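You operate a simulated robot arm through the tools that you are given. There is no shell and no other tool. Be economical: measure what you need, move in short steps, check, and stop when the job is done.

You are at the controls of a simulated two-armed robot. One attempt, no reset.

Task
Write-lock the tape named on the job card and shelve it under DONE.
Fine: lift the keeper bar, stand the tape on the bench, hold it steady while sliding its tab well over to the locked side, and put the bar down again. Set down upright: what you pick out. Where these are worked on the way, their far stop is far enough and under half their travel is too little: keeper bar.

Only the result counts: the job must be done as asked and must still hold three seconds after the hand-in. Knocking over, shifting, dropping, spilling or breaking anything else fails it.

Robot
Two 6-joint arms with two-finger parallel grippers on one trunk, on a base that drives. Base frame: it is fixed to the floor where the robot stands at the start and does not move with it; the origin is under the middle of the robot, x ahead of it, y to its left, z up. Lengths are in mm, angles in rad, forces in N, time in s.
The left shoulder is at the start at [60, 187, 1272], the right one opposite. With the tool pointing down near the work surface each hand reaches from about 100 to 600 mm from the robot's upright axis, wherever it stands, measured 20 degrees to its own side. Places, roughly: DONE shelf [700, 1100, 1200]; brake lever [400, -200, 1000]; card reader switch [400, 1700, 900]; catch of the courier box [700, -300, 1300]; green tape [750, 1500, 1250]; keeper bar [500, 0, 1000]; key guard [400, 1100, 1000]; keypad copy key [400, 1300, 900]; keypad eject key [400, 1200, 900]; keypad erase key [400, 1100, 900]; keypad verify key [400, 1300, 900]; latch of the orange case [600, 1800, 1200]; light box switch [400, -500, 900]; rewinder tension knob [600, -700, 900]; roller arm [500, -1000, 900]; source knob [400, 1000, 900]. Payload 1.57 kg a hand.
The TCP of each hand is the grasp point between the finger pads, 30 mm short of the fingertips. In the tool frame z runs along the fingers and y along their closing line. The gripper opens to 110 mm. The fingers are 24 mm wide and 12 mm thick; the gripper's body (48 by 112 mm) begins 78 mm behind the TCP.
Orientation is told as [roll, pitch, yaw] about the base's x, y, z axes, in that order, counted from this pose: with the fingers straight down and closing along the base's y, the tool's x points along the base's -x, its y along +y and its z along -z.

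Tools
- The arms move only by the tool send_rows. It takes "left_moves", "right_moves" or both (then of equal length, played together; a hand with none holds still); each is text: rows parted by semicolons, each of 7 numbers parted by spaces: the opening, from 0 (shut) to 1 (fully open), then the shift along the base's x, y, z in units of 30 mm (1.0 is 30 mm), then the turn, a rotation vector about the base's x, y, z in units of 5 degrees (1.0 is 5 degrees). In form: grip x y z ax ay az; .... A call has 1 to 8 rows; each row shifts and turns the commanded pose from where the row before left it. A call with a number of a shift or a turn outside -1 to 1 is refused whole. Rows are played at 5 a second. More than 50 mm and 0.15 rad between two rows, or a gripper value outside its range, and nothing of the call is played. Where a pose cannot be reached the arm comes as near as it can. A force on the tool above 90 N (or 10 N above the force at the start of the call, whichever is more), or a blocked arm, ends the call early, and 0.2 s more pass. The fingers move at their own pace (about 153 mm/s each) and stop on an object; they squeeze with about 33 N. The grip force told is the motor's: it shows also when the fingers shut on nothing. Time passes only in rows, and 0.2 s behind the last, so rows that do not move let the fingers close. The reply holds the time, the measured pose of the TCP, the force on the tool along the base axes, the opening and the grip force, in the units named above and with some noise, with the torque about the TCP (base axes, N m) and any sound that the robot's microphone picked up.
- Cameras (640 x 400 px; columns grow to the right, rows downward): "scene" is now at [31.7, 6.7, 1810]; the picture's right is [-0.02, -1.00, 0.00], its down [-0.83, 0.02, -0.55] and it looks along [0.55, -0.01, -0.83] (base axes); focal length 254 px, centre (320, 200). "left" rides on the left gripper at [70, -16, -141] in its tool frame; the picture's right is [0.23, 0.97, 0.00], its down [-0.85, 0.20, -0.48] and it looks along [-0.47, 0.11, 0.88] (tool axes); focal length 222 px, centre (320, 200). "right" rides on the right gripper at [70, 16, -141] in its tool frame; the picture's right is [-0.23, 0.97, 0.00], its down [-0.86, -0.20, -0.48] and it looks along [-0.47, -0.11, 0.88] (tool axes); focal length 222 px, centre (320, 200). There is no depth. A picture from a camera that has moved, and an enlarged one, comes with that camera's place and axes in the base frame and with its lens. The place of the scene camera against the robot may be out by one fixed shift of up to 25 mm in any direction.
- snapshot(camera): a new picture of that camera. It takes no simulated time.
- raise_lower(by): slides the trunk up (or, below 0, down) by that many mm; the arms and the scene camera ride with it, the base frame stays. It gives what a move gives, with no picture.
- steer(legs): drives the robot by 1 to 6 legs, each [ahead, left, turn to the left] in mm, mm and rad, along the robot's own axes; the way and the turn of a leg run together, so that a leg with both is an arc; at most 1500 mm and 3.142 rad a leg. The arms and the cameras ride along, it lands a little off, and it stops where it bumps. It gives what a move gives.
- pan_tilt(pan, tilt): turns the head with the scene camera to pan (to the left, within 1.501 rad either way) and tilt (down, from -0.506 to 1.204), counted from straight ahead of the robot. It gives what a move gives.
- close_up(camera, box): a new picture of the part [left, top, right, bottom] of that camera's present view, enlarged. It takes no simulated time.
- finish_job(): hands the job in; it is judged then, once.

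Work in short steps. Places have to be worked out from the pictures, the camera data and where the tool is seen: move nearer, look again, correct. Check each grasp and each placing, and mend what went wrong. You have 120 turns and 92 pictures in all, those below and enlarged ones among them. Open the grippers and draw the arms clear of the work before you hand the job in, unless the task says otherwise; then end with one line.

The tools are called by a JSON object that holds its "api" and its "payload". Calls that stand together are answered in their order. send_rows: Moves the arms, as the interface text tells. Its arguments: {"type":"object","properties":{"left_moves":{"type":"string"},"right_moves":{"type":"string"}},"required":[]} The other tools are called the same way: raise_lower (by) slides the trunk up or down; steer (legs) drives the base; pan_tilt (pan, tilt) turns the head that bears the scene camera; snapshot (camera) takes a picture; close_up (camera, box) takes an enlarged picture of a part of a camera's view; finish_job () hands the job in.

At the start:

```text
clock: 0.0
left_ee_pos: [409.2, 194.3, 1318.2]
left_ee_rot: [0.0, -0.001, 0.0]
left_ft_force: [-0.5, 0.3, -0.3]
left_moment: [-0.02, 0.01, -0.02]
left_opening: 110.1
left_grasp_force: 0.0
right_ee_pos: [423.8, -140.3, 1287.7]
right_ee_rot: [0.001, 0.002, -0.001]
right_ft_force: [-0.3, -0.4, -0.1]
right_moment: [-0.04, 0.0, 0.02]
right_opening: 110.2
right_grasp_force: 0.1
trunk travel left (down, up): [-900.0, 90.0]
robot x, y, heading: [1.0, 1.7, -0.004]
head pan, tilt: [-0.024, 0.984]
```

scene: 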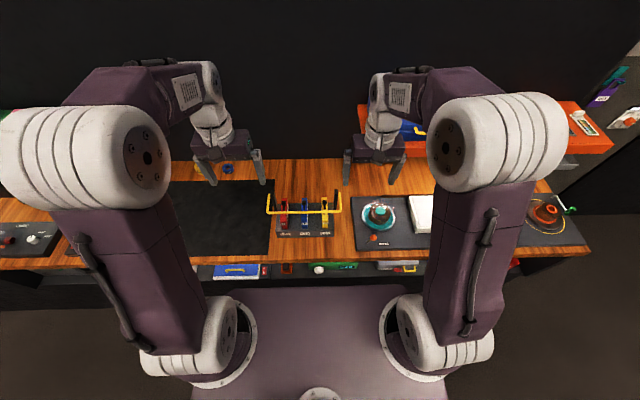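
right: 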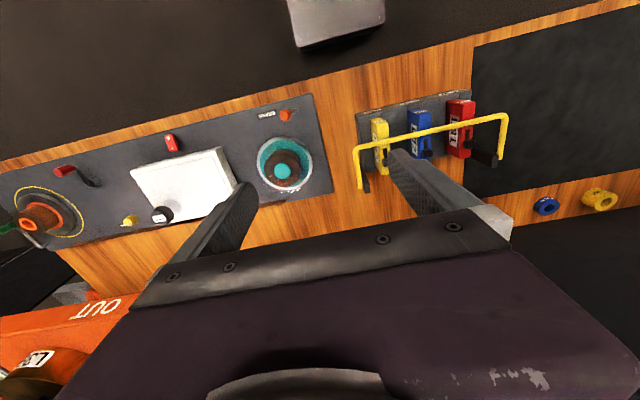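
left: 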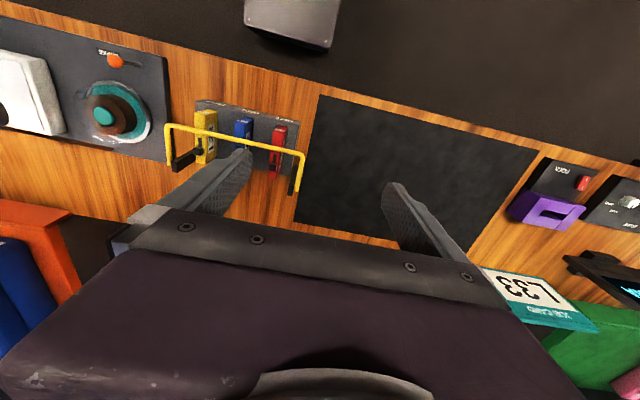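

The keeper bar is a yellow bail over three tapes. I need to find the job card and read labels; look at the rack enlarged first.

{"api": "close_up", "payload": {"camera": "scene", "box": [250, 170, 360, 240]}}

{"api": "pan_tilt", "payload": {"pan": 0.7, "tilt": 0.6}}

{"api": "snapshot", "payload": {"camera": "scene"}}

```text
5.71 times, centred on (305, 205) of scene
camera zoom: at [31.7, 6.7, 1810.0], right [-0.02, -1.0, 0.0], down [-0.83, 0.02, -0.55], along [0.55, -0.01, -0.83], focal length 1450 px, centre (406, 171)
```

zoom: 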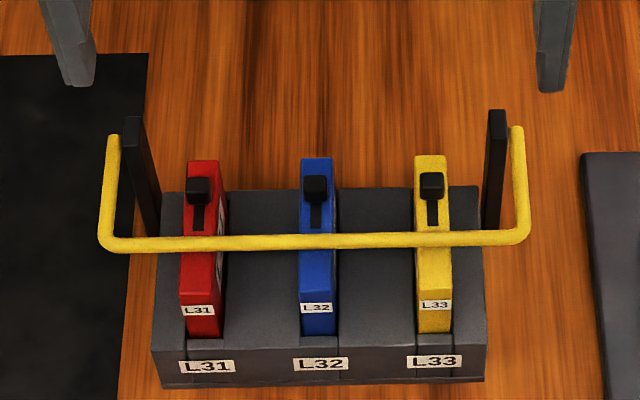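

```text
clock: 1.1
left_ee_pos: [408.3, 192.7, 1318.2]
left_ee_rot: [-0.001, -0.001, -0.002]
left_ft_force: [0.1, 0.3, 0.1]
left_moment: [0.04, 0.01, 0.04]
left_opening: 110.1
left_grasp_force: 0.0
right_ee_pos: [423.8, -141.7, 1287.9]
right_ee_rot: [0.0, 0.001, 0.0]
right_ft_force: [-0.2, 0.7, 0.1]
right_moment: [-0.01, 0.03, 0.0]
right_opening: 110.2
right_grasp_force: 0.0
trunk travel left (down, up): [-900.0, 90.0]
robot x, y, heading: [-2.5, -2.2, -0.0]
head pan, tilt: [0.7, 0.6]
```

```text
87 pictures are left
camera scene: at [28.6, 65.2, 1840.9], right [0.64, -0.77, 0.0], down [-0.43, -0.36, -0.82], along [0.63, 0.53, -0.57], focal length 254 px, centre (320, 200)
```

scene: 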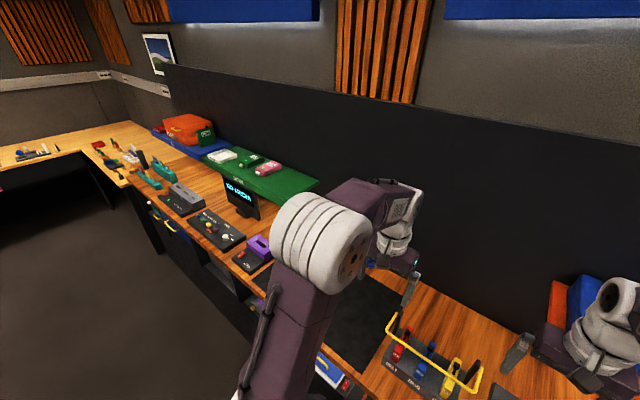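

There's a green shelf to the left, and the left camera showed an "L33" card at its end. I'll enlarge both.

{"api": "close_up", "payload": {"camera": "scene", "box": [140, 105, 330, 225]}}

{"api": "close_up", "payload": {"camera": "left", "box": [460, 150, 640, 400]}}

```text
3.33 times, centred on (235, 165) of scene
camera zoom: at [28.6, 65.2, 1840.9], right [0.64, -0.77, 0.0], down [-0.43, -0.36, -0.82], along [0.63, 0.53, -0.57], focal length 846 px, centre (603, 317)
```

zoom: 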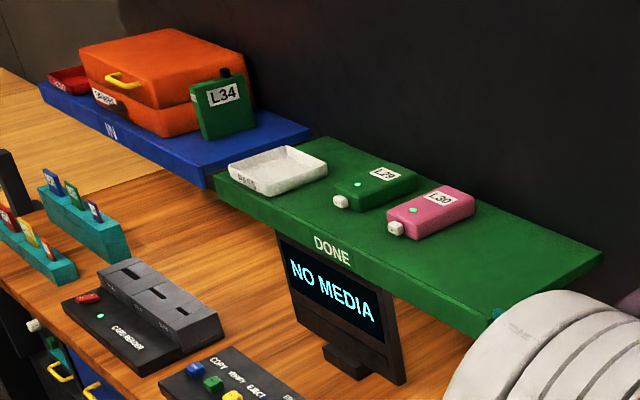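

```text
1.60 times, centred on (550, 275) of left
camera zoom: at [341.3, 177.4, 1460.4], right [-0.23, 0.97, 0.0], down [0.85, 0.2, 0.48], along [0.47, 0.11, -0.88], focal length 355 px, centre (-48, 80)
```

zoom: 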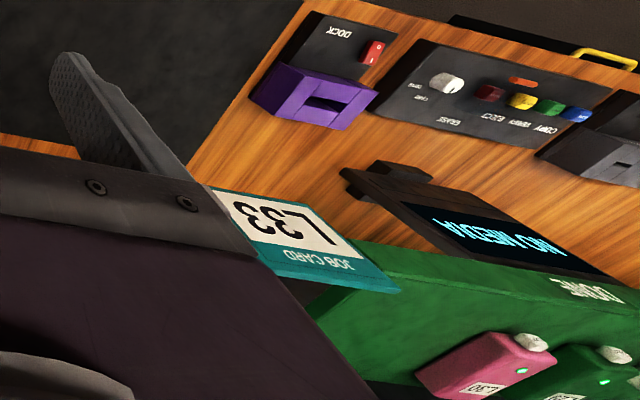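

The card says L33: the yellow tape in slot L33. I'll look at the rack closely with the hand cameras.

{"api": "close_up", "payload": {"camera": "right", "box": [340, 80, 520, 200]}}

{"api": "close_up", "payload": {"camera": "left", "box": [150, 90, 310, 200]}}

```text
3.33 times, centred on (430, 140) of right
camera zoom: at [354.2, -124.3, 1428.4], right [0.23, 0.97, 0.0], down [0.86, -0.2, 0.48], along [0.47, -0.11, -0.88], focal length 740 px, centre (-47, 400)
```

zoom: 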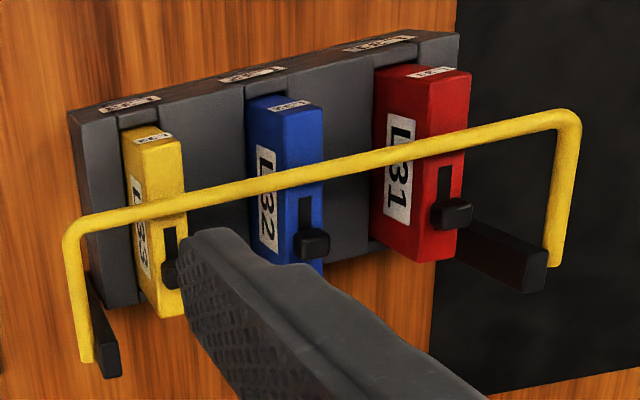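

```text
3.64 times, centred on (230, 145) of left
camera zoom: at [341.3, 177.4, 1460.4], right [-0.23, 0.97, 0.0], down [0.85, 0.2, 0.48], along [0.47, 0.11, -0.88], focal length 808 px, centre (647, 400)
```

zoom: 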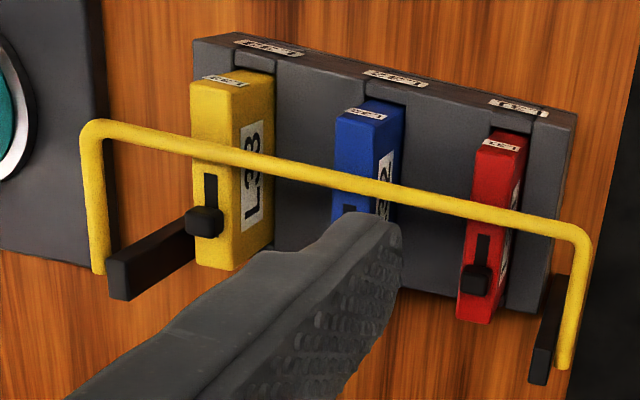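

Job card: L33. Triangulating from both hand cameras: bar runs y≈-83..174 at x≈484, z≈1023 with pivots at x≈565; yellow tape about x 455–556, y≈-32, top z≈1003, tab ≈(524,-33,1013). I turn the left hand 90° in yaw while moving it toward the bar's left end.

{"api": "send_rows", "payload": {"left_moves": "0.5 0.15 -0.1 -0.3 0 0 1;0.5 0.15 -0.1 -0.3 0 0 1;0.5 0.15 -0.1 -0.3 0 0 1;0.5 0.15 -0.1 -0.3 0 0 1;0.5 0.15 -0.1 -0.3 0 0 1;0.5 0.15 -0.1 -0.3 0 0 1;0.5 0.15 -0.1 -0.3 0 0 1;0.5 0.15 -0.1 -0.3 0 0 1"}}

{"api": "send_rows", "payload": {"left_moves": "0.5 0.15 -0.1 -0.3 0 0 1;0.5 0.15 -0.1 -0.3 0 0 1;0.5 0.15 -0.1 -0.3 0 0 1;0.5 0.15 -0.1 -0.3 0 0 1;0.5 0.15 -0.1 -0.3 0 0 1;0.5 0.15 -0.1 -0.3 0 0 1;0.5 0.15 -0.1 -0.3 0 0 1;0.5 0.15 -0.1 -0.3 0 0 1"}}

{"api": "send_rows", "payload": {"left_moves": "0.5 0.1 0 -0.3 0 0 1;0.5 0 0 -0.3 0 0 1;0.5 0 0 -0.3 0 0 0"}}

{"api": "snapshot", "payload": {"camera": "left"}}

{"api": "snapshot", "payload": {"camera": "right"}}

```text
clock: 2.9
left_ee_pos: [446.5, 168.3, 1246.9]
left_ee_rot: [0.0, 0.001, 0.7]
left_ft_force: [-0.2, 0.3, -0.3]
left_moment: [-0.02, -0.01, 0.0]
left_opening: 54.9
left_grasp_force: 0.0
right_ee_pos: [424.0, -140.4, 1287.0]
right_ee_rot: [0.003, 0.0, 0.0]
right_ft_force: [0.1, -0.5, -0.3]
right_moment: [0.01, 0.05, -0.01]
right_opening: 109.9
right_grasp_force: 0.2
trunk travel left (down, up): [-900.0, 90.0]
robot x, y, heading: [0.5, 2.3, 0.0]
head pan, tilt: [0.7, 0.6]
```

```text
clock: 4.7
left_ee_pos: [481.3, 145.0, 1175.2]
left_ee_rot: [0.002, 0.001, 1.398]
left_ft_force: [0.2, 0.4, 1.3]
left_moment: [0.0, 0.0, 0.01]
left_opening: 55.0
left_grasp_force: 0.0
right_ee_pos: [426.0, -141.7, 1288.2]
right_ee_rot: [-0.002, 0.0, -0.001]
right_ft_force: [-0.6, -0.3, 0.2]
right_moment: [0.0, 0.0, 0.02]
right_opening: 110.2
right_grasp_force: 0.0
trunk travel left (down, up): [-900.0, 90.0]
robot x, y, heading: [-1.6, 2.0, 0.004]
head pan, tilt: [0.7, 0.6]
```

```text
clock: 5.5
left_ee_pos: [484.6, 145.9, 1146.7]
left_ee_rot: [-0.001, -0.002, 1.573]
left_ft_force: [0.5, -0.6, -0.3]
left_moment: [0.04, -0.01, 0.0]
left_opening: 55.0
left_grasp_force: 0.0
right_ee_pos: [423.7, -140.0, 1286.7]
right_ee_rot: [-0.001, -0.001, 0.0]
right_ft_force: [0.4, 0.3, 0.0]
right_moment: [0.01, -0.03, -0.01]
right_opening: 109.7
right_grasp_force: 0.1
trunk travel left (down, up): [-900.0, 90.0]
robot x, y, heading: [1.3, 3.2, 0.001]
head pan, tilt: [0.7, 0.6]
```

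```text
82 pictures are left
camera left: at [503.1, 76.1, 1288.8], right [-0.97, -0.23, 0.0], down [-0.2, 0.85, 0.48], along [-0.11, 0.47, -0.88], focal length 222 px, centre (320, 200)
```

left: 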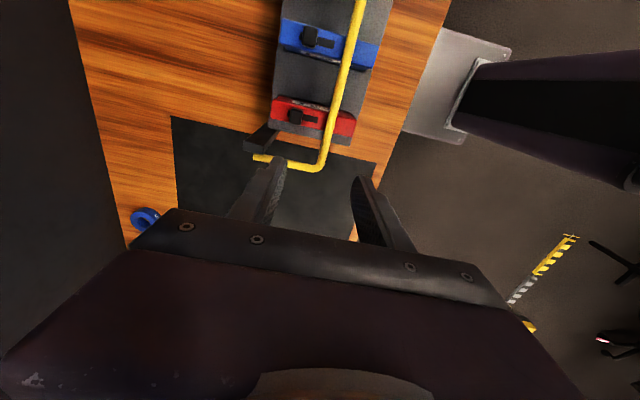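

```text
81 pictures are left
camera right: at [354.4, -124.3, 1428.3], right [0.23, 0.97, 0.0], down [0.86, -0.2, 0.48], along [0.47, -0.11, -0.88], focal length 222 px, centre (320, 200)
```

right: 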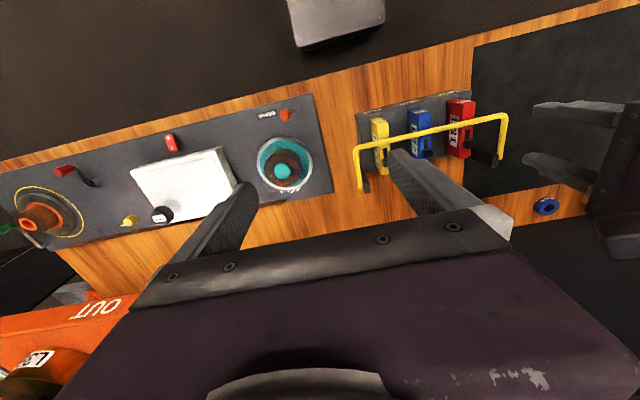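

From here the left camera sees the tape tops almost from above; enlarge to see the slots and tabs.

{"api": "close_up", "payload": {"camera": "left", "box": [230, 0, 390, 190]}}

```text
2.11 times, centred on (310, 95) of left
camera zoom: at [503.1, 76.1, 1288.8], right [-0.97, -0.23, 0.0], down [-0.2, 0.85, 0.48], along [-0.11, 0.47, -0.88], focal length 468 px, centre (341, 421)
```

zoom: 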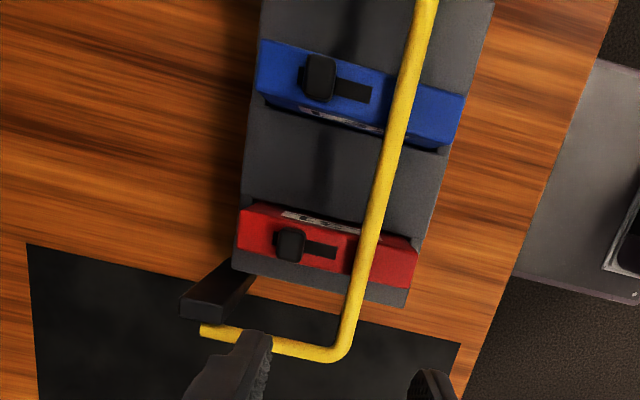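

Tab sits at the far end of its slot with free slot toward the robot, so the locked side is nearer to us. Lower the left hand around the bar (TCP z≈1034) and close.

{"api": "send_rows", "payload": {"left_moves": "0.5 0 0.25 -0.9 0 0 0;0.5 0 0 -0.9 0 0 0;0.5 0 0 -0.95 0 0 0;0.5 0 0 -1 0 0 0;0.5 0 0 0 0 0 0"}}

{"api": "snapshot", "payload": {"camera": "left"}}

```text
clock: 6.7
left_ee_pos: [482.6, 152.6, 1036.6]
left_ee_rot: [0.0, -0.001, 1.571]
left_ft_force: [-0.5, 0.4, -0.1]
left_moment: [-0.04, 0.0, 0.0]
left_opening: 55.0
left_grasp_force: 0.1
right_ee_pos: [424.4, -141.4, 1288.5]
right_ee_rot: [0.0, -0.001, 0.0]
right_ft_force: [0.0, 0.4, -0.5]
right_moment: [0.0, 0.03, 0.0]
right_opening: 110.1
right_grasp_force: 0.0
trunk travel left (down, up): [-900.0, 90.0]
robot x, y, heading: [3.3, 0.1, -0.004]
head pan, tilt: [0.7, 0.6]
```

```text
79 pictures are left
camera left: at [501.4, 83.1, 1179.1], right [-0.97, -0.23, 0.0], down [-0.2, 0.85, 0.48], along [-0.11, 0.47, -0.88], focal length 222 px, centre (320, 200)
```

left: 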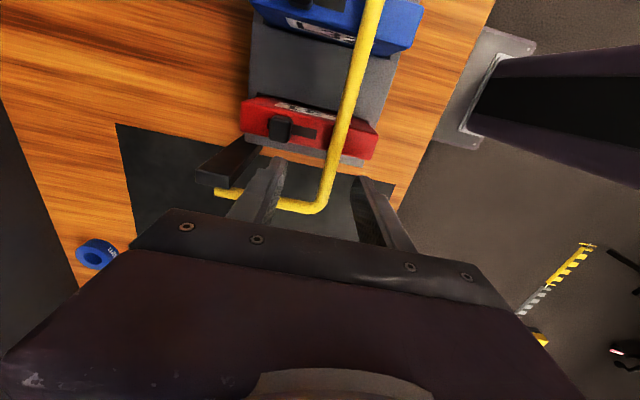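

The bar runs between the fingers. Close on it.

{"api": "send_rows", "payload": {"left_moves": "0 0 0 0 0 0 0;0 0 0 0 0 0 0;0 0 0 0 0 0 0"}}

```text
clock: 7.5
left_ee_pos: [479.8, 152.1, 1038.8]
left_ee_rot: [0.001, -0.003, 1.571]
left_ft_force: [-15.3, -1.8, -1.1]
left_moment: [0.06, 0.37, 0.12]
left_opening: 9.6
left_grasp_force: 27.7
right_ee_pos: [420.9, -141.5, 1289.4]
right_ee_rot: [0.0, -0.002, 0.0]
right_ft_force: [0.2, 0.2, -0.6]
right_moment: [0.02, -0.02, 0.02]
right_opening: 109.7
right_grasp_force: 0.0
trunk travel left (down, up): [-900.0, 90.0]
robot x, y, heading: [-3.4, 0.2, 0.003]
head pan, tilt: [0.7, 0.6]
```

Bar gripped (9.6 mm). Swing it up along an 80 mm arc about the pivot.

{"api": "send_rows", "payload": {"left_moves": "0 0.16 0 0.91 0 0 0;0 0.46 0 0.8 0 0 0;0 0.71 0 0.6 0 0 0;0 0.87 0 0.32 0 0 0;0 0 0 0 0 0 0"}}

{"api": "snapshot", "payload": {"camera": "right"}}

```text
clock: 8.7
left_ee_pos: [552.5, 152.1, 1112.7]
left_ee_rot: [-0.005, -0.002, 1.57]
left_ft_force: [1.4, -10.9, 3.8]
left_moment: [-0.34, -0.13, 0.01]
left_opening: 9.2
left_grasp_force: 28.2
right_ee_pos: [423.9, -143.0, 1287.4]
right_ee_rot: [0.002, 0.001, 0.0]
right_ft_force: [-0.2, -0.5, -0.3]
right_moment: [0.0, 0.0, 0.01]
right_opening: 109.9
right_grasp_force: 0.0
trunk travel left (down, up): [-900.0, 90.0]
robot x, y, heading: [1.1, 1.4, -0.002]
head pan, tilt: [0.7, 0.6]
```

```text
78 pictures are left
camera right: at [353.5, -127.8, 1428.2], right [0.23, 0.97, 0.0], down [0.85, -0.2, 0.48], along [0.47, -0.11, -0.88], focal length 222 px, centre (320, 200)
```

right: 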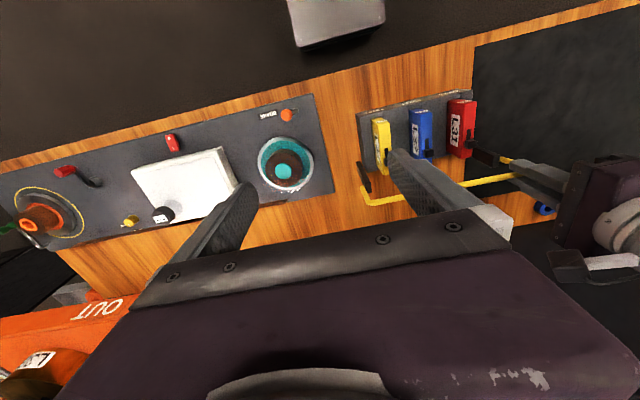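

The bar is nearly vertical. Continue past vertical until the stop shows in the force.

{"api": "send_rows", "payload": {"left_moves": "0 0.46 0 0.03 0 0 0;0 0.46 0 -0.03 0 0 0;0 0 0 0 0 0 0"}}

{"api": "send_rows", "payload": {"left_moves": "0 0.45 0 -0.12 0 0 0;0 0 0 0 0 0 0"}}

```text
clock: 9.5
left_ee_pos: [575.9, 152.8, 1113.7]
left_ee_rot: [0.003, -0.001, 1.571]
left_ft_force: [-11.6, -8.0, -0.6]
left_moment: [-0.15, 0.19, 0.07]
left_opening: 9.5
left_grasp_force: 27.9
right_ee_pos: [422.8, -143.1, 1289.4]
right_ee_rot: [0.002, -0.002, -0.001]
right_ft_force: [0.4, 0.8, -1.3]
right_moment: [0.02, 0.0, -0.02]
right_opening: 110.2
right_grasp_force: 0.1
trunk travel left (down, up): [-900.0, 90.0]
robot x, y, heading: [-1.8, -0.9, 0.003]
head pan, tilt: [0.7, 0.6]
```

```text
clock: 10.1
left_ee_pos: [577.0, 152.6, 1113.1]
left_ee_rot: [0.009, -0.005, 1.571]
left_ft_force: [-42.8, -9.4, 1.8]
left_moment: [-0.19, 0.37, 0.23]
left_opening: 9.4
left_grasp_force: 27.5
right_ee_pos: [411.9, -142.7, 1291.5]
right_ee_rot: [0.001, -0.01, 0.0]
right_ft_force: [-0.5, 0.9, -0.5]
right_moment: [0.02, -0.01, -0.01]
right_opening: 109.8
right_grasp_force: 0.0
trunk travel left (down, up): [-900.0, 90.0]
robot x, y, heading: [0.1, 4.0, -0.001]
head pan, tilt: [0.7, 0.6]
```

The stop is reached (~100°, past vertical). Relax, open, and lift off straight up.

{"api": "send_rows", "payload": {"left_moves": "0 -0.4 0 0.1 0 0 0;0.3 0 0 0 0 0 0;0.4 0 0 0 0 0 0;0.4 0 0 0.8 0 0 0;0.4 0 0 0.9 0 0 0;0.4 -0.3 0 0.9 0 0 0;0.4 -1 0.5 0 0 0 0;0.4 -1 0.5 0 0 0 0"}}

{"api": "pan_tilt", "payload": {"pan": 0, "tilt": 0.9}}

{"api": "snapshot", "payload": {"camera": "scene"}}

```text
clock: 11.9
left_ee_pos: [510.1, 187.0, 1193.0]
left_ee_rot: [-0.003, 0.001, 1.571]
left_ft_force: [0.0, 0.0, -0.4]
left_moment: [0.01, -0.02, 0.04]
left_opening: 44.1
left_grasp_force: 0.1
right_ee_pos: [422.7, -140.7, 1288.3]
right_ee_rot: [-0.002, 0.003, -0.001]
right_ft_force: [-0.3, 0.3, 0.2]
right_moment: [0.01, -0.02, -0.02]
right_opening: 109.9
right_grasp_force: 0.2
trunk travel left (down, up): [-900.0, 90.0]
robot x, y, heading: [0.2, -0.9, -0.004]
head pan, tilt: [0.7, 0.6]
```

```text
clock: 12.9
left_ee_pos: [512.7, 184.7, 1192.6]
left_ee_rot: [-0.001, 0.0, 1.57]
left_ft_force: [-0.5, 0.0, 0.7]
left_moment: [-0.01, 0.02, 0.0]
left_opening: 44.0
left_grasp_force: 0.1
right_ee_pos: [424.4, -140.5, 1286.8]
right_ee_rot: [0.0, -0.001, 0.001]
right_ft_force: [0.0, -0.4, 0.6]
right_moment: [-0.02, -0.01, -0.01]
right_opening: 109.9
right_grasp_force: 0.0
trunk travel left (down, up): [-900.0, 90.0]
robot x, y, heading: [1.9, 1.8, -0.003]
head pan, tilt: [0.0, 0.901]
```

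```text
77 pictures are left
camera scene: at [36.8, 8.5, 1816.2], right [0.0, -1.0, 0.0], down [-0.78, 0.0, -0.62], along [0.62, 0.0, -0.78], focal length 254 px, centre (320, 200)
```

scene: 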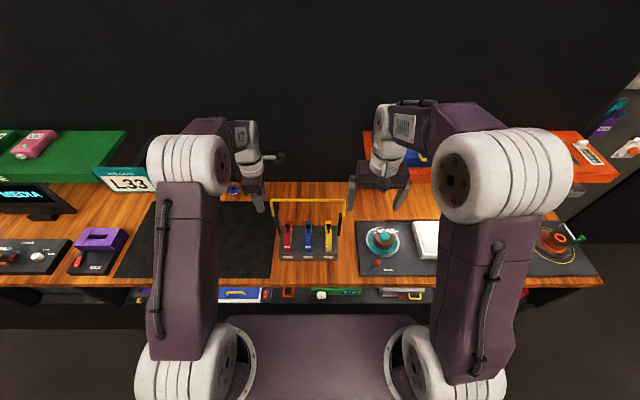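

The bar stays up. Now tilt the right hand 45° (fingers forward-down) and bring it in front of and above the L33 tape.

{"api": "send_rows", "payload": {"right_moves": "0.5 0 0.4 -0.6 0 -1 0;0.5 0 0.4 -0.6 0 -1 0;0.5 0 0.4 -0.6 0 -1 0;0.5 0 0.4 -0.6 0 -1 0;0.5 0 0.4 -0.6 0 -1 0;0.5 0 0.4 -0.6 0 -1 0;0.5 0 0.4 -0.6 0 -1 0;0.5 0 0.4 -0.6 0 -1 0"}}

{"api": "send_rows", "payload": {"right_moves": "0.5 0 0.4 -0.6 0 -1 0;0.5 0 0 -0.6 0 0 0;0.5 0 0 0 0 0 0"}}

{"api": "snapshot", "payload": {"camera": "right"}}

{"api": "snapshot", "payload": {"camera": "left"}}

```text
clock: 14.8
left_ee_pos: [510.8, 185.7, 1193.0]
left_ee_rot: [-0.002, -0.001, 1.571]
left_ft_force: [0.6, -0.9, 0.7]
left_moment: [0.02, 0.01, -0.01]
left_opening: 44.0
left_grasp_force: 0.1
right_ee_pos: [425.6, -74.6, 1166.3]
right_ee_rot: [-0.036, -0.631, 0.003]
right_ft_force: [0.2, 0.2, 0.2]
right_moment: [-0.01, 0.04, -0.03]
right_opening: 55.0
right_grasp_force: 0.0
right hand out of reach, approached as far as the arm can: row 5, 6, 7
trunk travel left (down, up): [-900.0, 90.0]
robot x, y, heading: [-0.7, 0.5, 0.003]
head pan, tilt: [0.0, 0.901]
```

```text
clock: 15.6
left_ee_pos: [511.6, 183.3, 1191.9]
left_ee_rot: [0.0, -0.003, 1.571]
left_ft_force: [0.2, -0.6, 0.5]
left_moment: [0.03, 0.01, 0.04]
left_opening: 43.7
left_grasp_force: 0.1
right_ee_pos: [436.5, -55.2, 1144.6]
right_ee_rot: [-0.04, -0.718, 0.002]
right_ft_force: [-0.4, -0.1, -0.8]
right_moment: [0.03, -0.01, 0.01]
right_opening: 55.1
right_grasp_force: 0.1
right hand out of reach, approached as far as the arm can: row 1, 2
trunk travel left (down, up): [-900.0, 90.0]
robot x, y, heading: [0.3, -0.7, -0.001]
head pan, tilt: [0.0, 0.901]
```

```text
76 pictures are left
camera right: at [290.3, -33.2, 1203.0], right [0.19, 0.97, 0.12], down [0.33, -0.18, 0.93], along [0.92, -0.14, -0.35], focal length 222 px, centre (320, 200)
```

right: 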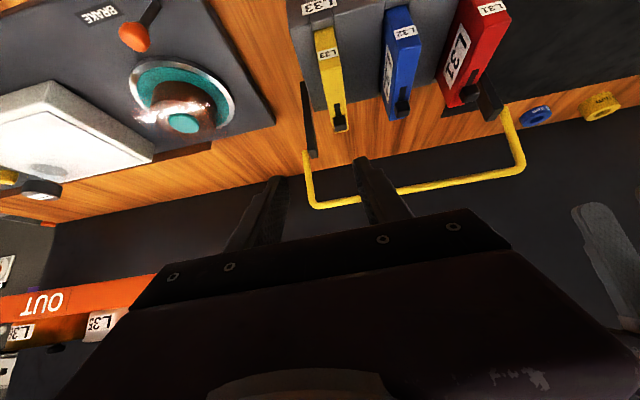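

```text
75 pictures are left
camera left: at [528.7, 114.1, 1334.7], right [-0.97, -0.23, 0.0], down [-0.2, 0.85, 0.48], along [-0.11, 0.47, -0.88], focal length 222 px, centre (320, 200)
```

left: 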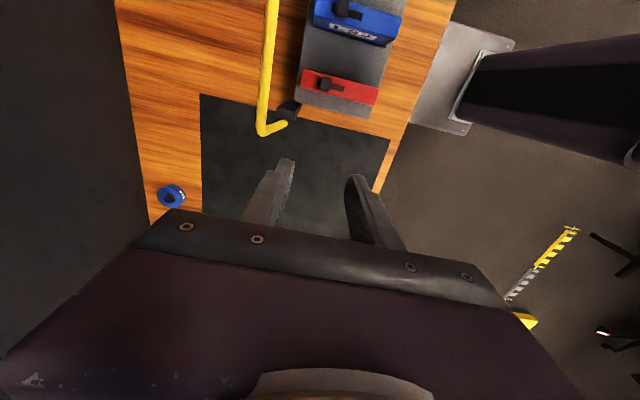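

The tilted pose is too close to the shoulder. Backing the base 100 mm and raising the trunk 80 mm gives the arm room.

{"api": "steer", "payload": {"legs": [[-100, 0, 0]]}}

{"api": "raise_lower", "payload": {"by": 80}}

```text
clock: 16.7
left_ee_pos: [413.3, 185.3, 1191.4]
left_ee_rot: [0.005, 0.0, 1.57]
left_ft_force: [0.5, -0.5, -0.4]
left_moment: [0.04, 0.04, -0.01]
left_opening: 44.2
left_grasp_force: 0.0
right_ee_pos: [337.1, -55.3, 1141.0]
right_ee_rot: [-0.041, -0.71, 0.004]
right_ft_force: [0.0, 0.0, -0.3]
right_moment: [-0.04, 0.06, -0.01]
right_opening: 55.3
right_grasp_force: 0.1
trunk travel left (down, up): [-900.0, 90.0]
robot x, y, heading: [-104.5, -2.4, -0.002]
head pan, tilt: [0.0, 0.901]
```

```text
clock: 17.9
left_ee_pos: [410.6, 184.0, 1271.5]
left_ee_rot: [0.002, 0.0, 1.569]
left_ft_force: [-0.1, -0.8, 0.1]
left_moment: [0.02, 0.0, 0.0]
left_opening: 44.0
left_grasp_force: 0.0
right_ee_pos: [335.2, -55.2, 1223.7]
right_ee_rot: [-0.041, -0.713, 0.005]
right_ft_force: [0.2, 1.1, 0.3]
right_moment: [0.02, 0.03, -0.02]
right_opening: 55.3
right_grasp_force: 0.2
trunk travel left (down, up): [-980.0, 10.0]
robot x, y, heading: [-100.7, 0.8, 0.0]
head pan, tilt: [0.0, 0.901]
```

Move the right hand forward and down to pre-grasp; then read where it is.

{"api": "send_rows", "payload": {"right_moves": "0.5 0.95 0 -0.3 0 0 0;0.5 0.95 0 -0.8 0 0 0;0.5 0.95 0 -1 0 0 0;0.5 0.6 0 -1 0 0 0;0.5 0 0 -1 0 0 0;0.5 0 0 0 0 0 0"}}

{"api": "snapshot", "payload": {"camera": "right"}}

```text
clock: 19.3
left_ee_pos: [409.4, 183.6, 1271.5]
left_ee_rot: [-0.001, 0.001, 1.57]
left_ft_force: [0.1, 0.4, -0.4]
left_moment: [-0.01, 0.03, -0.02]
left_opening: 44.0
left_grasp_force: 0.1
right_ee_pos: [434.1, -54.5, 1103.4]
right_ee_rot: [-0.04, -0.715, 0.003]
right_ft_force: [0.3, -0.4, 0.3]
right_moment: [0.02, 0.0, -0.05]
right_opening: 55.0
right_grasp_force: 0.1
trunk travel left (down, up): [-980.0, 10.0]
robot x, y, heading: [-103.3, -0.2, -0.002]
head pan, tilt: [0.0, 0.901]
```

```text
74 pictures are left
camera right: at [288.8, -32.2, 1162.1], right [0.2, 0.97, 0.12], down [0.33, -0.18, 0.93], along [0.92, -0.14, -0.35], focal length 222 px, centre (320, 200)
```

right: 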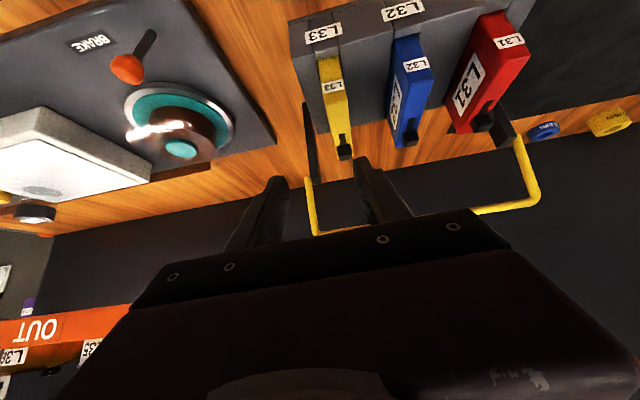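

Command resumes from the measured pose. Level roll, align y≈-33, and descend so the fingers straddle the tape's near half.

{"api": "send_rows", "payload": {"right_moves": "0.5 0 0.7 0 0.46 0 0;0.5 0.3 0 -0.9 0 0 0;0.5 0.3 0 -0.9 0 0 0;0.5 0 0 0 0 0 0"}}

{"api": "snapshot", "payload": {"camera": "right"}}

```text
clock: 20.3
left_ee_pos: [407.6, 184.9, 1273.9]
left_ee_rot: [0.002, 0.001, 1.571]
left_ft_force: [0.3, 0.1, 0.3]
left_moment: [-0.03, 0.0, 0.02]
left_opening: 43.9
left_grasp_force: 0.0
right_ee_pos: [453.9, -32.1, 1047.1]
right_ee_rot: [0.012, -0.716, -0.033]
right_ft_force: [-0.7, 0.9, 0.0]
right_moment: [0.03, -0.02, -0.03]
right_opening: 54.9
right_grasp_force: 0.0
trunk travel left (down, up): [-980.0, 10.0]
robot x, y, heading: [-103.7, 1.5, -0.002]
head pan, tilt: [0.0, 0.901]
```

```text
73 pictures are left
camera right: at [309.2, -12.4, 1107.4], right [0.19, 0.97, 0.16], down [0.33, -0.22, 0.92], along [0.92, -0.13, -0.36], focal length 222 px, centre (320, 200)
```

right: 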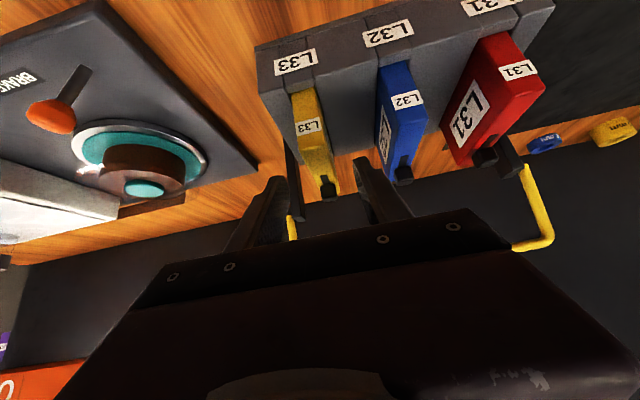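

Fingers straddle the tape. Correct the small yaw and go down to grip height.

{"api": "send_rows", "payload": {"right_moves": "0.5 0.35 -0.03 -0.9 0 0 0.38;0.5 0.35 0 -0.95 0 0 0;0.5 0 0 0 0 0 0"}}

{"api": "snapshot", "payload": {"camera": "right"}}

```text
clock: 21.1
left_ee_pos: [407.3, 185.0, 1272.1]
left_ee_rot: [0.0, -0.001, 1.571]
left_ft_force: [-0.4, 0.3, 0.2]
left_moment: [0.02, 0.0, 0.01]
left_opening: 44.1
left_grasp_force: 0.0
right_ee_pos: [471.1, -33.5, 991.5]
right_ee_rot: [0.014, -0.716, 0.001]
right_ft_force: [-0.6, -0.7, 0.5]
right_moment: [-0.02, -0.01, 0.02]
right_opening: 54.9
right_grasp_force: 0.1
trunk travel left (down, up): [-980.0, 10.0]
robot x, y, heading: [-103.1, -0.7, 0.002]
head pan, tilt: [0.0, 0.901]
```

```text
72 pictures are left
camera right: at [327.4, -19.0, 1051.8], right [0.16, 0.97, 0.16], down [0.33, -0.2, 0.92], along [0.93, -0.1, -0.36], focal length 222 px, centre (320, 200)
```

right: 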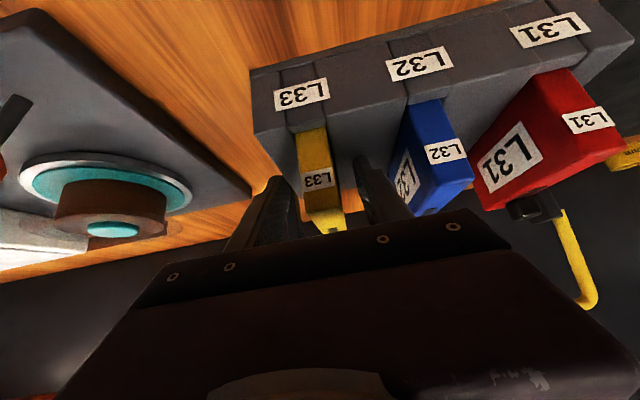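

Well centred on L33. Close on it, then test-lift.

{"api": "send_rows", "payload": {"right_moves": "0 0.15 0 -0.1 0 0 0;0 0 0 0 0 0 0;0 0 0 0 0 0 0;0 0 0 0 0 0 0"}}

{"api": "send_rows", "payload": {"right_moves": "0 0 0 0.5 0 0 0;0 0 0 0.6 0 0 0;0 0 0 0.6 0 0 0;0 0 0 0 0 0 0"}}

{"api": "snapshot", "payload": {"camera": "right"}}

```text
clock: 22.1
left_ee_pos: [406.1, 184.3, 1274.3]
left_ee_rot: [-0.002, 0.0, 1.572]
left_ft_force: [0.7, -0.1, -0.3]
left_moment: [0.01, -0.02, -0.02]
left_opening: 43.8
left_grasp_force: 0.1
right_ee_pos: [477.5, -32.8, 989.3]
right_ee_rot: [0.013, -0.719, 0.0]
right_ft_force: [-3.8, 2.3, 15.0]
right_moment: [-0.03, 0.73, -0.1]
right_opening: 21.3
right_grasp_force: 33.3
trunk travel left (down, up): [-980.0, 10.0]
robot x, y, heading: [-100.1, -0.8, 0.0]
head pan, tilt: [0.0, 0.901]
```

```text
clock: 23.1
left_ee_pos: [408.2, 184.9, 1273.2]
left_ee_rot: [0.001, 0.0, 1.57]
left_ft_force: [-0.6, -0.3, 0.3]
left_moment: [-0.01, -0.05, 0.05]
left_opening: 44.1
left_grasp_force: 0.1
right_ee_pos: [480.7, -32.2, 1039.3]
right_ee_rot: [0.012, -0.717, 0.0]
right_ft_force: [2.9, -0.7, 1.4]
right_moment: [0.05, 0.27, 0.0]
right_opening: 21.4
right_grasp_force: 32.8
trunk travel left (down, up): [-980.0, 10.0]
robot x, y, heading: [-98.6, 1.9, -0.001]
head pan, tilt: [0.0, 0.901]
```

```text
71 pictures are left
camera right: at [335.1, -18.0, 1099.1], right [0.16, 0.97, 0.16], down [0.33, -0.21, 0.92], along [0.93, -0.1, -0.36], focal length 222 px, centre (320, 200)
```

right: 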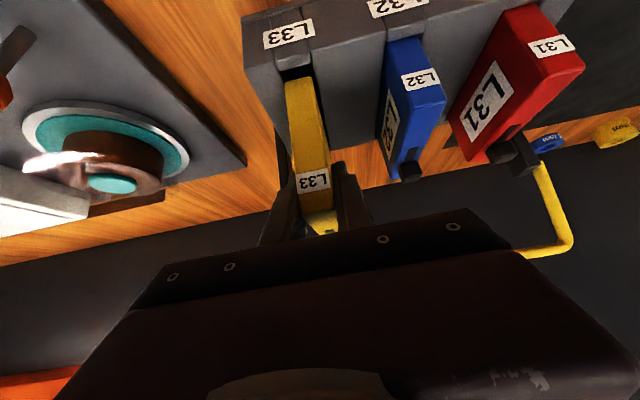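

Tape is rising with the hand. Lift it well clear of the rack and bar.

{"api": "send_rows", "payload": {"right_moves": "0 0 0 0.7 0 0 0;0 0 0 0.7 0 0 0;0 0 0 0.7 0 0 0;0 -0.3 0 0.7 0 0 0;0 -0.3 0 0.7 0 0 0;0 -0.3 0 0 0 0 0;0 0 0 0 0 0 0"}}

{"api": "snapshot", "payload": {"camera": "right"}}

{"api": "snapshot", "payload": {"camera": "scene"}}

```text
clock: 24.7
left_ee_pos: [410.0, 185.0, 1273.6]
left_ee_rot: [0.003, 0.0, 1.57]
left_ft_force: [-0.3, -0.2, -0.2]
left_moment: [0.02, 0.01, 0.01]
left_opening: 43.9
left_grasp_force: 0.1
right_ee_pos: [454.1, -31.7, 1143.2]
right_ee_rot: [0.013, -0.713, 0.003]
right_ft_force: [-1.0, -0.4, -1.7]
right_moment: [0.01, 0.06, 0.01]
right_opening: 21.3
right_grasp_force: 32.9
trunk travel left (down, up): [-980.0, 10.0]
robot x, y, heading: [-105.7, 1.1, -0.002]
head pan, tilt: [0.0, 0.901]
```

```text
70 pictures are left
camera right: at [308.6, -17.5, 1202.8], right [0.16, 0.97, 0.16], down [0.33, -0.21, 0.92], along [0.93, -0.1, -0.36], focal length 222 px, centre (320, 200)
```

right: 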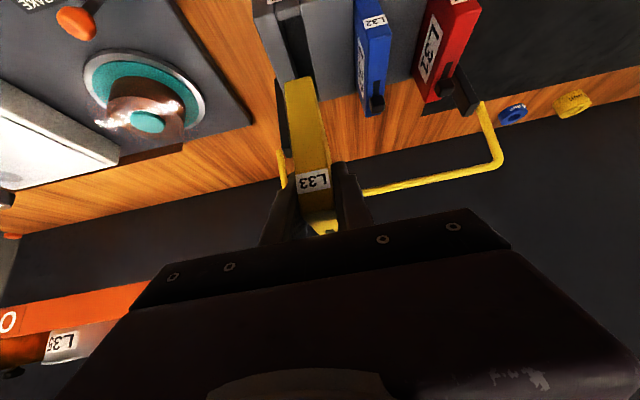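

```text
69 pictures are left
camera scene: at [-65.0, 8.4, 1896.1], right [0.0, -1.0, 0.0], down [-0.78, 0.0, -0.62], along [0.62, 0.0, -0.78], focal length 254 px, centre (320, 200)
```

scene: 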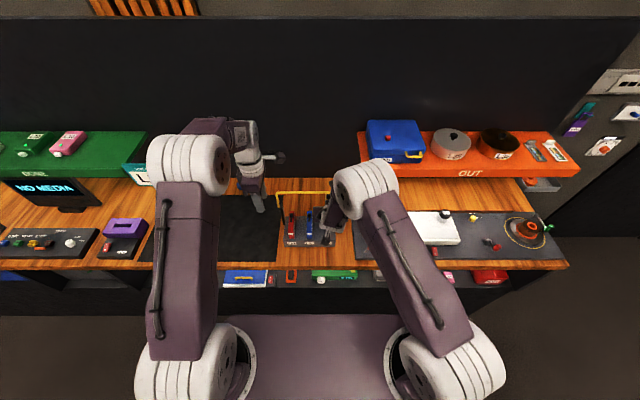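

Tape held with ~100 mm height (bottom ≈1058). I'll lower the bar at the end with a free hand. Pull the tape back a bit and drive left 280 mm so it is in front of the black mat.

{"api": "send_rows", "payload": {"right_moves": "0 -0.6 0 0.3 0 0 0;0 -0.4 0 0.3 0 0 0;0 0 0 0 0 0 0"}}

{"api": "steer", "payload": {"legs": [[0, 300, 0]]}}

{"api": "pan_tilt", "payload": {"pan": 0, "tilt": 0.95}}

{"api": "snapshot", "payload": {"camera": "scene"}}

{"api": "snapshot", "payload": {"camera": "right"}}

```text
clock: 25.5
left_ee_pos: [410.7, 183.9, 1272.8]
left_ee_rot: [0.002, 0.001, 1.57]
left_ft_force: [0.1, 0.4, -0.7]
left_moment: [0.0, 0.0, 0.03]
left_opening: 43.8
left_grasp_force: 0.1
right_ee_pos: [423.7, -32.1, 1163.1]
right_ee_rot: [0.013, -0.714, 0.001]
right_ft_force: [-0.4, 0.3, -1.5]
right_moment: [-0.03, 0.04, 0.0]
right_opening: 21.1
right_grasp_force: 33.1
trunk travel left (down, up): [-980.0, 10.0]
robot x, y, heading: [-99.9, -1.5, -0.001]
head pan, tilt: [0.0, 0.901]
```

```text
clock: 27.5
left_ee_pos: [410.5, 479.3, 1272.1]
left_ee_rot: [-0.001, -0.004, 1.568]
left_ft_force: [0.3, -0.2, -0.5]
left_moment: [0.02, -0.02, 0.0]
left_opening: 44.0
left_grasp_force: 0.1
right_ee_pos: [424.1, 260.7, 1163.1]
right_ee_rot: [0.015, -0.715, -0.004]
right_ft_force: [0.2, 0.1, -2.5]
right_moment: [0.03, 0.04, 0.03]
right_opening: 21.3
right_grasp_force: 33.0
trunk travel left (down, up): [-980.0, 10.0]
robot x, y, heading: [-101.6, 298.8, 0.004]
head pan, tilt: [0.0, 0.901]
```

```text
clock: 28.1
left_ee_pos: [410.4, 480.7, 1272.6]
left_ee_rot: [-0.001, -0.002, 1.568]
left_ft_force: [-0.7, -0.7, -0.4]
left_moment: [0.05, -0.01, 0.01]
left_opening: 43.9
left_grasp_force: 0.0
right_ee_pos: [423.7, 263.4, 1162.8]
right_ee_rot: [0.014, -0.714, -0.002]
right_ft_force: [0.2, -0.2, -2.4]
right_moment: [0.03, 0.07, 0.0]
right_opening: 21.2
right_grasp_force: 33.0
trunk travel left (down, up): [-980.0, 10.0]
robot x, y, heading: [-105.3, 298.3, -0.004]
head pan, tilt: [0.0, 0.949]
```

```text
68 pictures are left
camera scene: at [-67.8, 304.3, 1892.5], right [0.0, -1.0, 0.0], down [-0.81, 0.0, -0.58], along [0.58, 0.0, -0.81], focal length 254 px, centre (320, 200)
```

scene: 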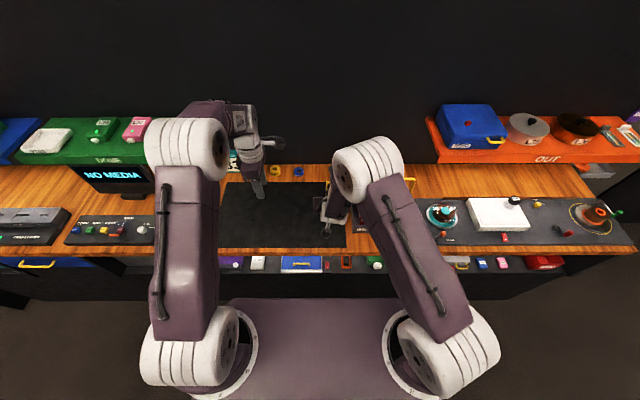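

```text
67 pictures are left
camera right: at [277.9, 277.3, 1222.9], right [0.17, 0.97, 0.16], down [0.33, -0.21, 0.92], along [0.93, -0.1, -0.36], focal length 222 px, centre (320, 200)
```

right: 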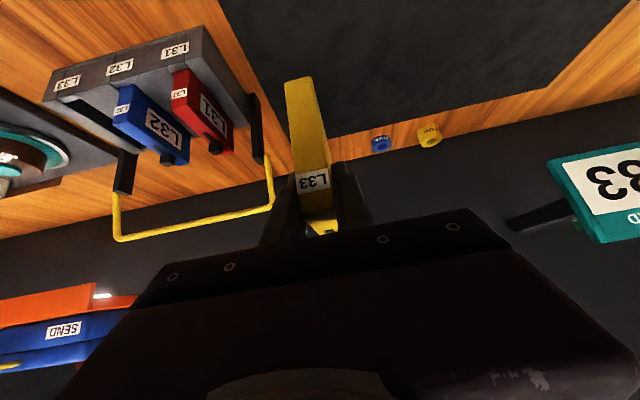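

Tape hangs over the mat's right part. Shift to y≈300 and descend to ~15 mm above expected contact.

{"api": "send_rows", "payload": {"right_moves": "0 0 0.6 -0.8 0 0 0;0 0 0.6 -0.9 0 0 0;0 0 0 -0.9 0 0 0;0 0 0 -0.9 0 0 0;0 0 0 -0.9 0 0 0;0 0 0 -0.8 0 0 0;0 0 0 0 0 0 0"}}

{"api": "snapshot", "payload": {"camera": "right"}}

```text
clock: 29.8
left_ee_pos: [410.0, 481.9, 1272.1]
left_ee_rot: [0.002, 0.0, 1.569]
left_ft_force: [0.4, -0.4, 0.1]
left_moment: [0.01, 0.02, -0.01]
left_opening: 44.0
left_grasp_force: 0.1
right_ee_pos: [423.5, 301.1, 1006.9]
right_ee_rot: [0.013, -0.713, -0.001]
right_ft_force: [0.3, -0.4, -2.0]
right_moment: [-0.02, 0.06, 0.01]
right_opening: 21.0
right_grasp_force: 32.8
trunk travel left (down, up): [-980.0, 10.0]
robot x, y, heading: [-103.4, 301.8, -0.004]
head pan, tilt: [0.0, 0.949]
```

```text
66 pictures are left
camera right: at [278.7, 315.3, 1066.9], right [0.16, 0.97, 0.16], down [0.33, -0.21, 0.92], along [0.93, -0.1, -0.36], focal length 222 px, centre (320, 200)
```

right: 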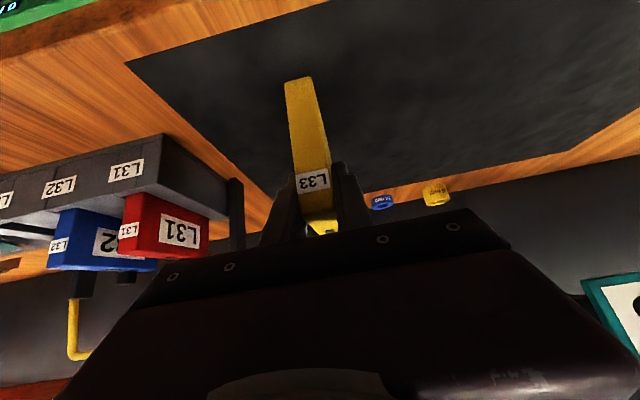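

Tape bottom is just above the mat. Lower in small steps, watching force.

{"api": "send_rows", "payload": {"right_moves": "0 0 0 -0.3 0 0 0;0 0 0 -0.2 0 0 0;0 0 0 0 0 0 0"}}

{"api": "send_rows", "payload": {"right_moves": "0 0 0 -0.15 0 0 0;0 0 0 0 0 0 0"}}

```text
clock: 30.6
left_ee_pos: [410.5, 482.2, 1273.0]
left_ee_rot: [0.0, 0.001, 1.568]
left_ft_force: [1.1, 0.6, 0.9]
left_moment: [-0.01, -0.02, 0.0]
left_opening: 44.1
left_grasp_force: 0.1
right_ee_pos: [423.8, 302.0, 991.9]
right_ee_rot: [0.011, -0.714, -0.001]
right_ft_force: [-0.2, -0.4, -2.1]
right_moment: [-0.02, 0.05, 0.0]
right_opening: 21.2
right_grasp_force: 32.7
trunk travel left (down, up): [-980.0, 10.0]
robot x, y, heading: [-104.8, 300.6, 0.001]
head pan, tilt: [0.0, 0.949]
```

```text
clock: 31.1
left_ee_pos: [409.7, 481.8, 1272.5]
left_ee_rot: [-0.001, 0.0, 1.57]
left_ft_force: [-1.1, 0.0, 0.1]
left_moment: [0.02, 0.01, 0.01]
left_opening: 43.8
left_grasp_force: 0.1
right_ee_pos: [423.4, 301.0, 987.7]
right_ee_rot: [0.013, -0.714, -0.002]
right_ft_force: [-1.1, -0.4, -1.8]
right_moment: [-0.04, 0.06, -0.01]
right_opening: 21.3
right_grasp_force: 32.6
trunk travel left (down, up): [-980.0, 10.0]
robot x, y, heading: [-104.3, 299.8, -0.007]
head pan, tilt: [0.0, 0.949]
```

No contact yet; continue.

{"api": "send_rows", "payload": {"right_moves": "0 0 0 -0.2 0 0 0;0 0 0 0 0 0 0"}}

{"api": "send_rows", "payload": {"right_moves": "0 0 0 -0.2 0 0 0;0 0 0 0 0 0 0"}}

```text
clock: 31.8
left_ee_pos: [407.5, 480.7, 1273.3]
left_ee_rot: [-0.002, 0.001, 1.567]
left_ft_force: [-0.4, 0.1, -0.2]
left_moment: [0.01, 0.01, -0.04]
left_opening: 43.9
left_grasp_force: 0.0
right_ee_pos: [422.4, 299.7, 983.6]
right_ee_rot: [0.012, -0.716, -0.001]
right_ft_force: [-3.7, -0.4, 6.5]
right_moment: [-0.15, -0.23, -0.12]
right_opening: 21.2
right_grasp_force: 32.7
trunk travel left (down, up): [-980.0, 10.0]
robot x, y, heading: [-101.0, 294.1, -0.004]
head pan, tilt: [0.0, 0.949]
```

```text
clock: 32.4
left_ee_pos: [407.5, 481.9, 1273.4]
left_ee_rot: [0.0, -0.002, 1.569]
left_ft_force: [-0.3, 0.2, 0.5]
left_moment: [-0.01, -0.01, 0.0]
left_opening: 43.9
left_grasp_force: 0.0
right_ee_pos: [423.2, 301.6, 976.7]
right_ee_rot: [0.012, -0.718, -0.002]
right_ft_force: [1.0, -2.5, 18.2]
right_moment: [-0.33, -0.12, -0.15]
right_opening: 21.2
right_grasp_force: 32.9
trunk travel left (down, up): [-980.0, 10.0]
robot x, y, heading: [-101.3, 301.5, -0.005]
head pan, tilt: [0.0, 0.949]
```

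Standing on the bench with ~18 N load, held by the right hand. Now bring the closed left hand to just beyond the tab, high up, and look.

{"api": "send_rows", "payload": {"left_moves": "0 0.6 -0.4 -0.3 0 0 0;0 0.6 -0.9 -0.7 0 0 0;0 0.6 -0.9 -0.7 0 0 0;0 0.6 -0.9 -0.7 0 0 0;0 0.5 -0.9 -0.7 0 0 0;0 0.2 -0.95 -0.7 0 0 0;0 0 -0.95 -0.5 0 0 0;0 0 0 0 0 0 0"}}

{"api": "snapshot", "payload": {"camera": "left"}}

{"api": "snapshot", "payload": {"camera": "scene"}}

```text
clock: 34.1
left_ee_pos: [464.0, 315.6, 1148.4]
left_ee_rot: [-0.002, 0.002, 1.569]
left_ft_force: [-0.1, -0.8, 0.1]
left_moment: [-0.01, 0.0, -0.02]
left_opening: 0.0
left_grasp_force: 21.5
left hand out of reach, approached as far as the arm can: row 5, 6, 7
right_ee_pos: [423.6, 300.5, 977.0]
right_ee_rot: [0.014, -0.717, 0.0]
right_ft_force: [1.5, 0.9, 18.7]
right_moment: [-0.19, -0.14, 0.09]
right_opening: 21.0
right_grasp_force: 33.4
trunk travel left (down, up): [-980.0, 10.0]
robot x, y, heading: [-103.5, 298.6, -0.004]
head pan, tilt: [0.0, 0.949]
```

```text
65 pictures are left
camera left: at [481.1, 245.3, 1291.0], right [-0.97, -0.23, 0.0], down [-0.2, 0.86, 0.48], along [-0.11, 0.47, -0.88], focal length 222 px, centre (320, 200)
```

left: 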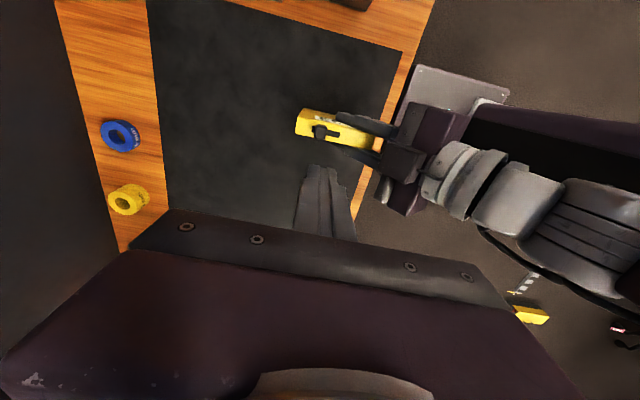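

```text
64 pictures are left
camera scene: at [-71.3, 307.4, 1892.6], right [0.0, -1.0, 0.0], down [-0.81, 0.0, -0.58], along [0.58, 0.0, -0.81], focal length 254 px, centre (320, 200)
```

scene: 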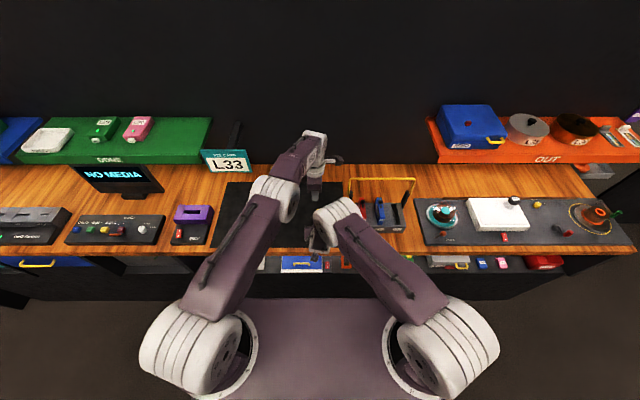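

Left hand can't reach that far. I'll lift the tape slightly, drive forward 75 mm, and put it back the same place relative to the bench, so the tab is closer to the robot.

{"api": "send_rows", "payload": {"right_moves": "0 0 0 0.5 0 0 0;0 0 0 0.5 0 0 0;0 0 0 0 0 0 0"}}

{"api": "steer", "payload": {"legs": [[75, 0, 0]]}}

{"api": "send_rows", "payload": {"right_moves": "0 -0.6 0 0 0 0 0;0 -0.6 0 0 0 0 0;0 -0.6 0 0 0 0 0;0 -0.5 0 0 0 0 0;0 0 0 0 0 0 0"}}

```text
clock: 35.0
left_ee_pos: [465.9, 313.8, 1148.3]
left_ee_rot: [0.0, 0.0, 1.569]
left_ft_force: [0.3, 1.0, -0.2]
left_moment: [0.02, 0.0, 0.01]
left_opening: 0.0
left_grasp_force: 21.1
right_ee_pos: [424.6, 299.1, 1004.7]
right_ee_rot: [0.01, -0.712, 0.001]
right_ft_force: [0.7, 0.3, -2.5]
right_moment: [0.0, 0.09, 0.04]
right_opening: 21.5
right_grasp_force: 33.0
trunk travel left (down, up): [-980.0, 10.0]
robot x, y, heading: [-101.8, 298.7, -0.002]
head pan, tilt: [0.0, 0.949]
```

```text
clock: 36.0
left_ee_pos: [533.2, 315.0, 1152.4]
left_ee_rot: [-0.007, 0.0, 1.569]
left_ft_force: [-0.7, -0.2, 0.5]
left_moment: [0.05, -0.07, 0.01]
left_opening: 0.2
left_grasp_force: 21.2
right_ee_pos: [492.4, 297.6, 1008.9]
right_ee_rot: [0.011, -0.722, 0.001]
right_ft_force: [0.2, 0.9, -1.7]
right_moment: [0.02, 0.03, -0.01]
right_opening: 21.2
right_grasp_force: 33.4
trunk travel left (down, up): [-980.0, 10.0]
robot x, y, heading: [-33.4, 297.2, -0.001]
head pan, tilt: [0.0, 0.949]
```

```text
clock: 37.2
left_ee_pos: [539.1, 314.7, 1149.7]
left_ee_rot: [-0.001, 0.001, 1.57]
left_ft_force: [-1.6, -1.1, 0.0]
left_moment: [0.02, 0.01, 0.02]
left_opening: 0.0
left_grasp_force: 21.6
right_ee_pos: [465.0, 330.7, 1003.6]
right_ee_rot: [0.001, -0.714, 0.003]
right_ft_force: [0.3, -0.7, -2.1]
right_moment: [-0.01, 0.0, -0.04]
right_opening: 21.3
right_grasp_force: 32.7
right hand out of reach, approached as far as the arm can: row 1, 2, 3, 4
trunk travel left (down, up): [-980.0, 10.0]
robot x, y, heading: [-25.1, 296.0, -0.002]
head pan, tilt: [0.0, 0.949]
```

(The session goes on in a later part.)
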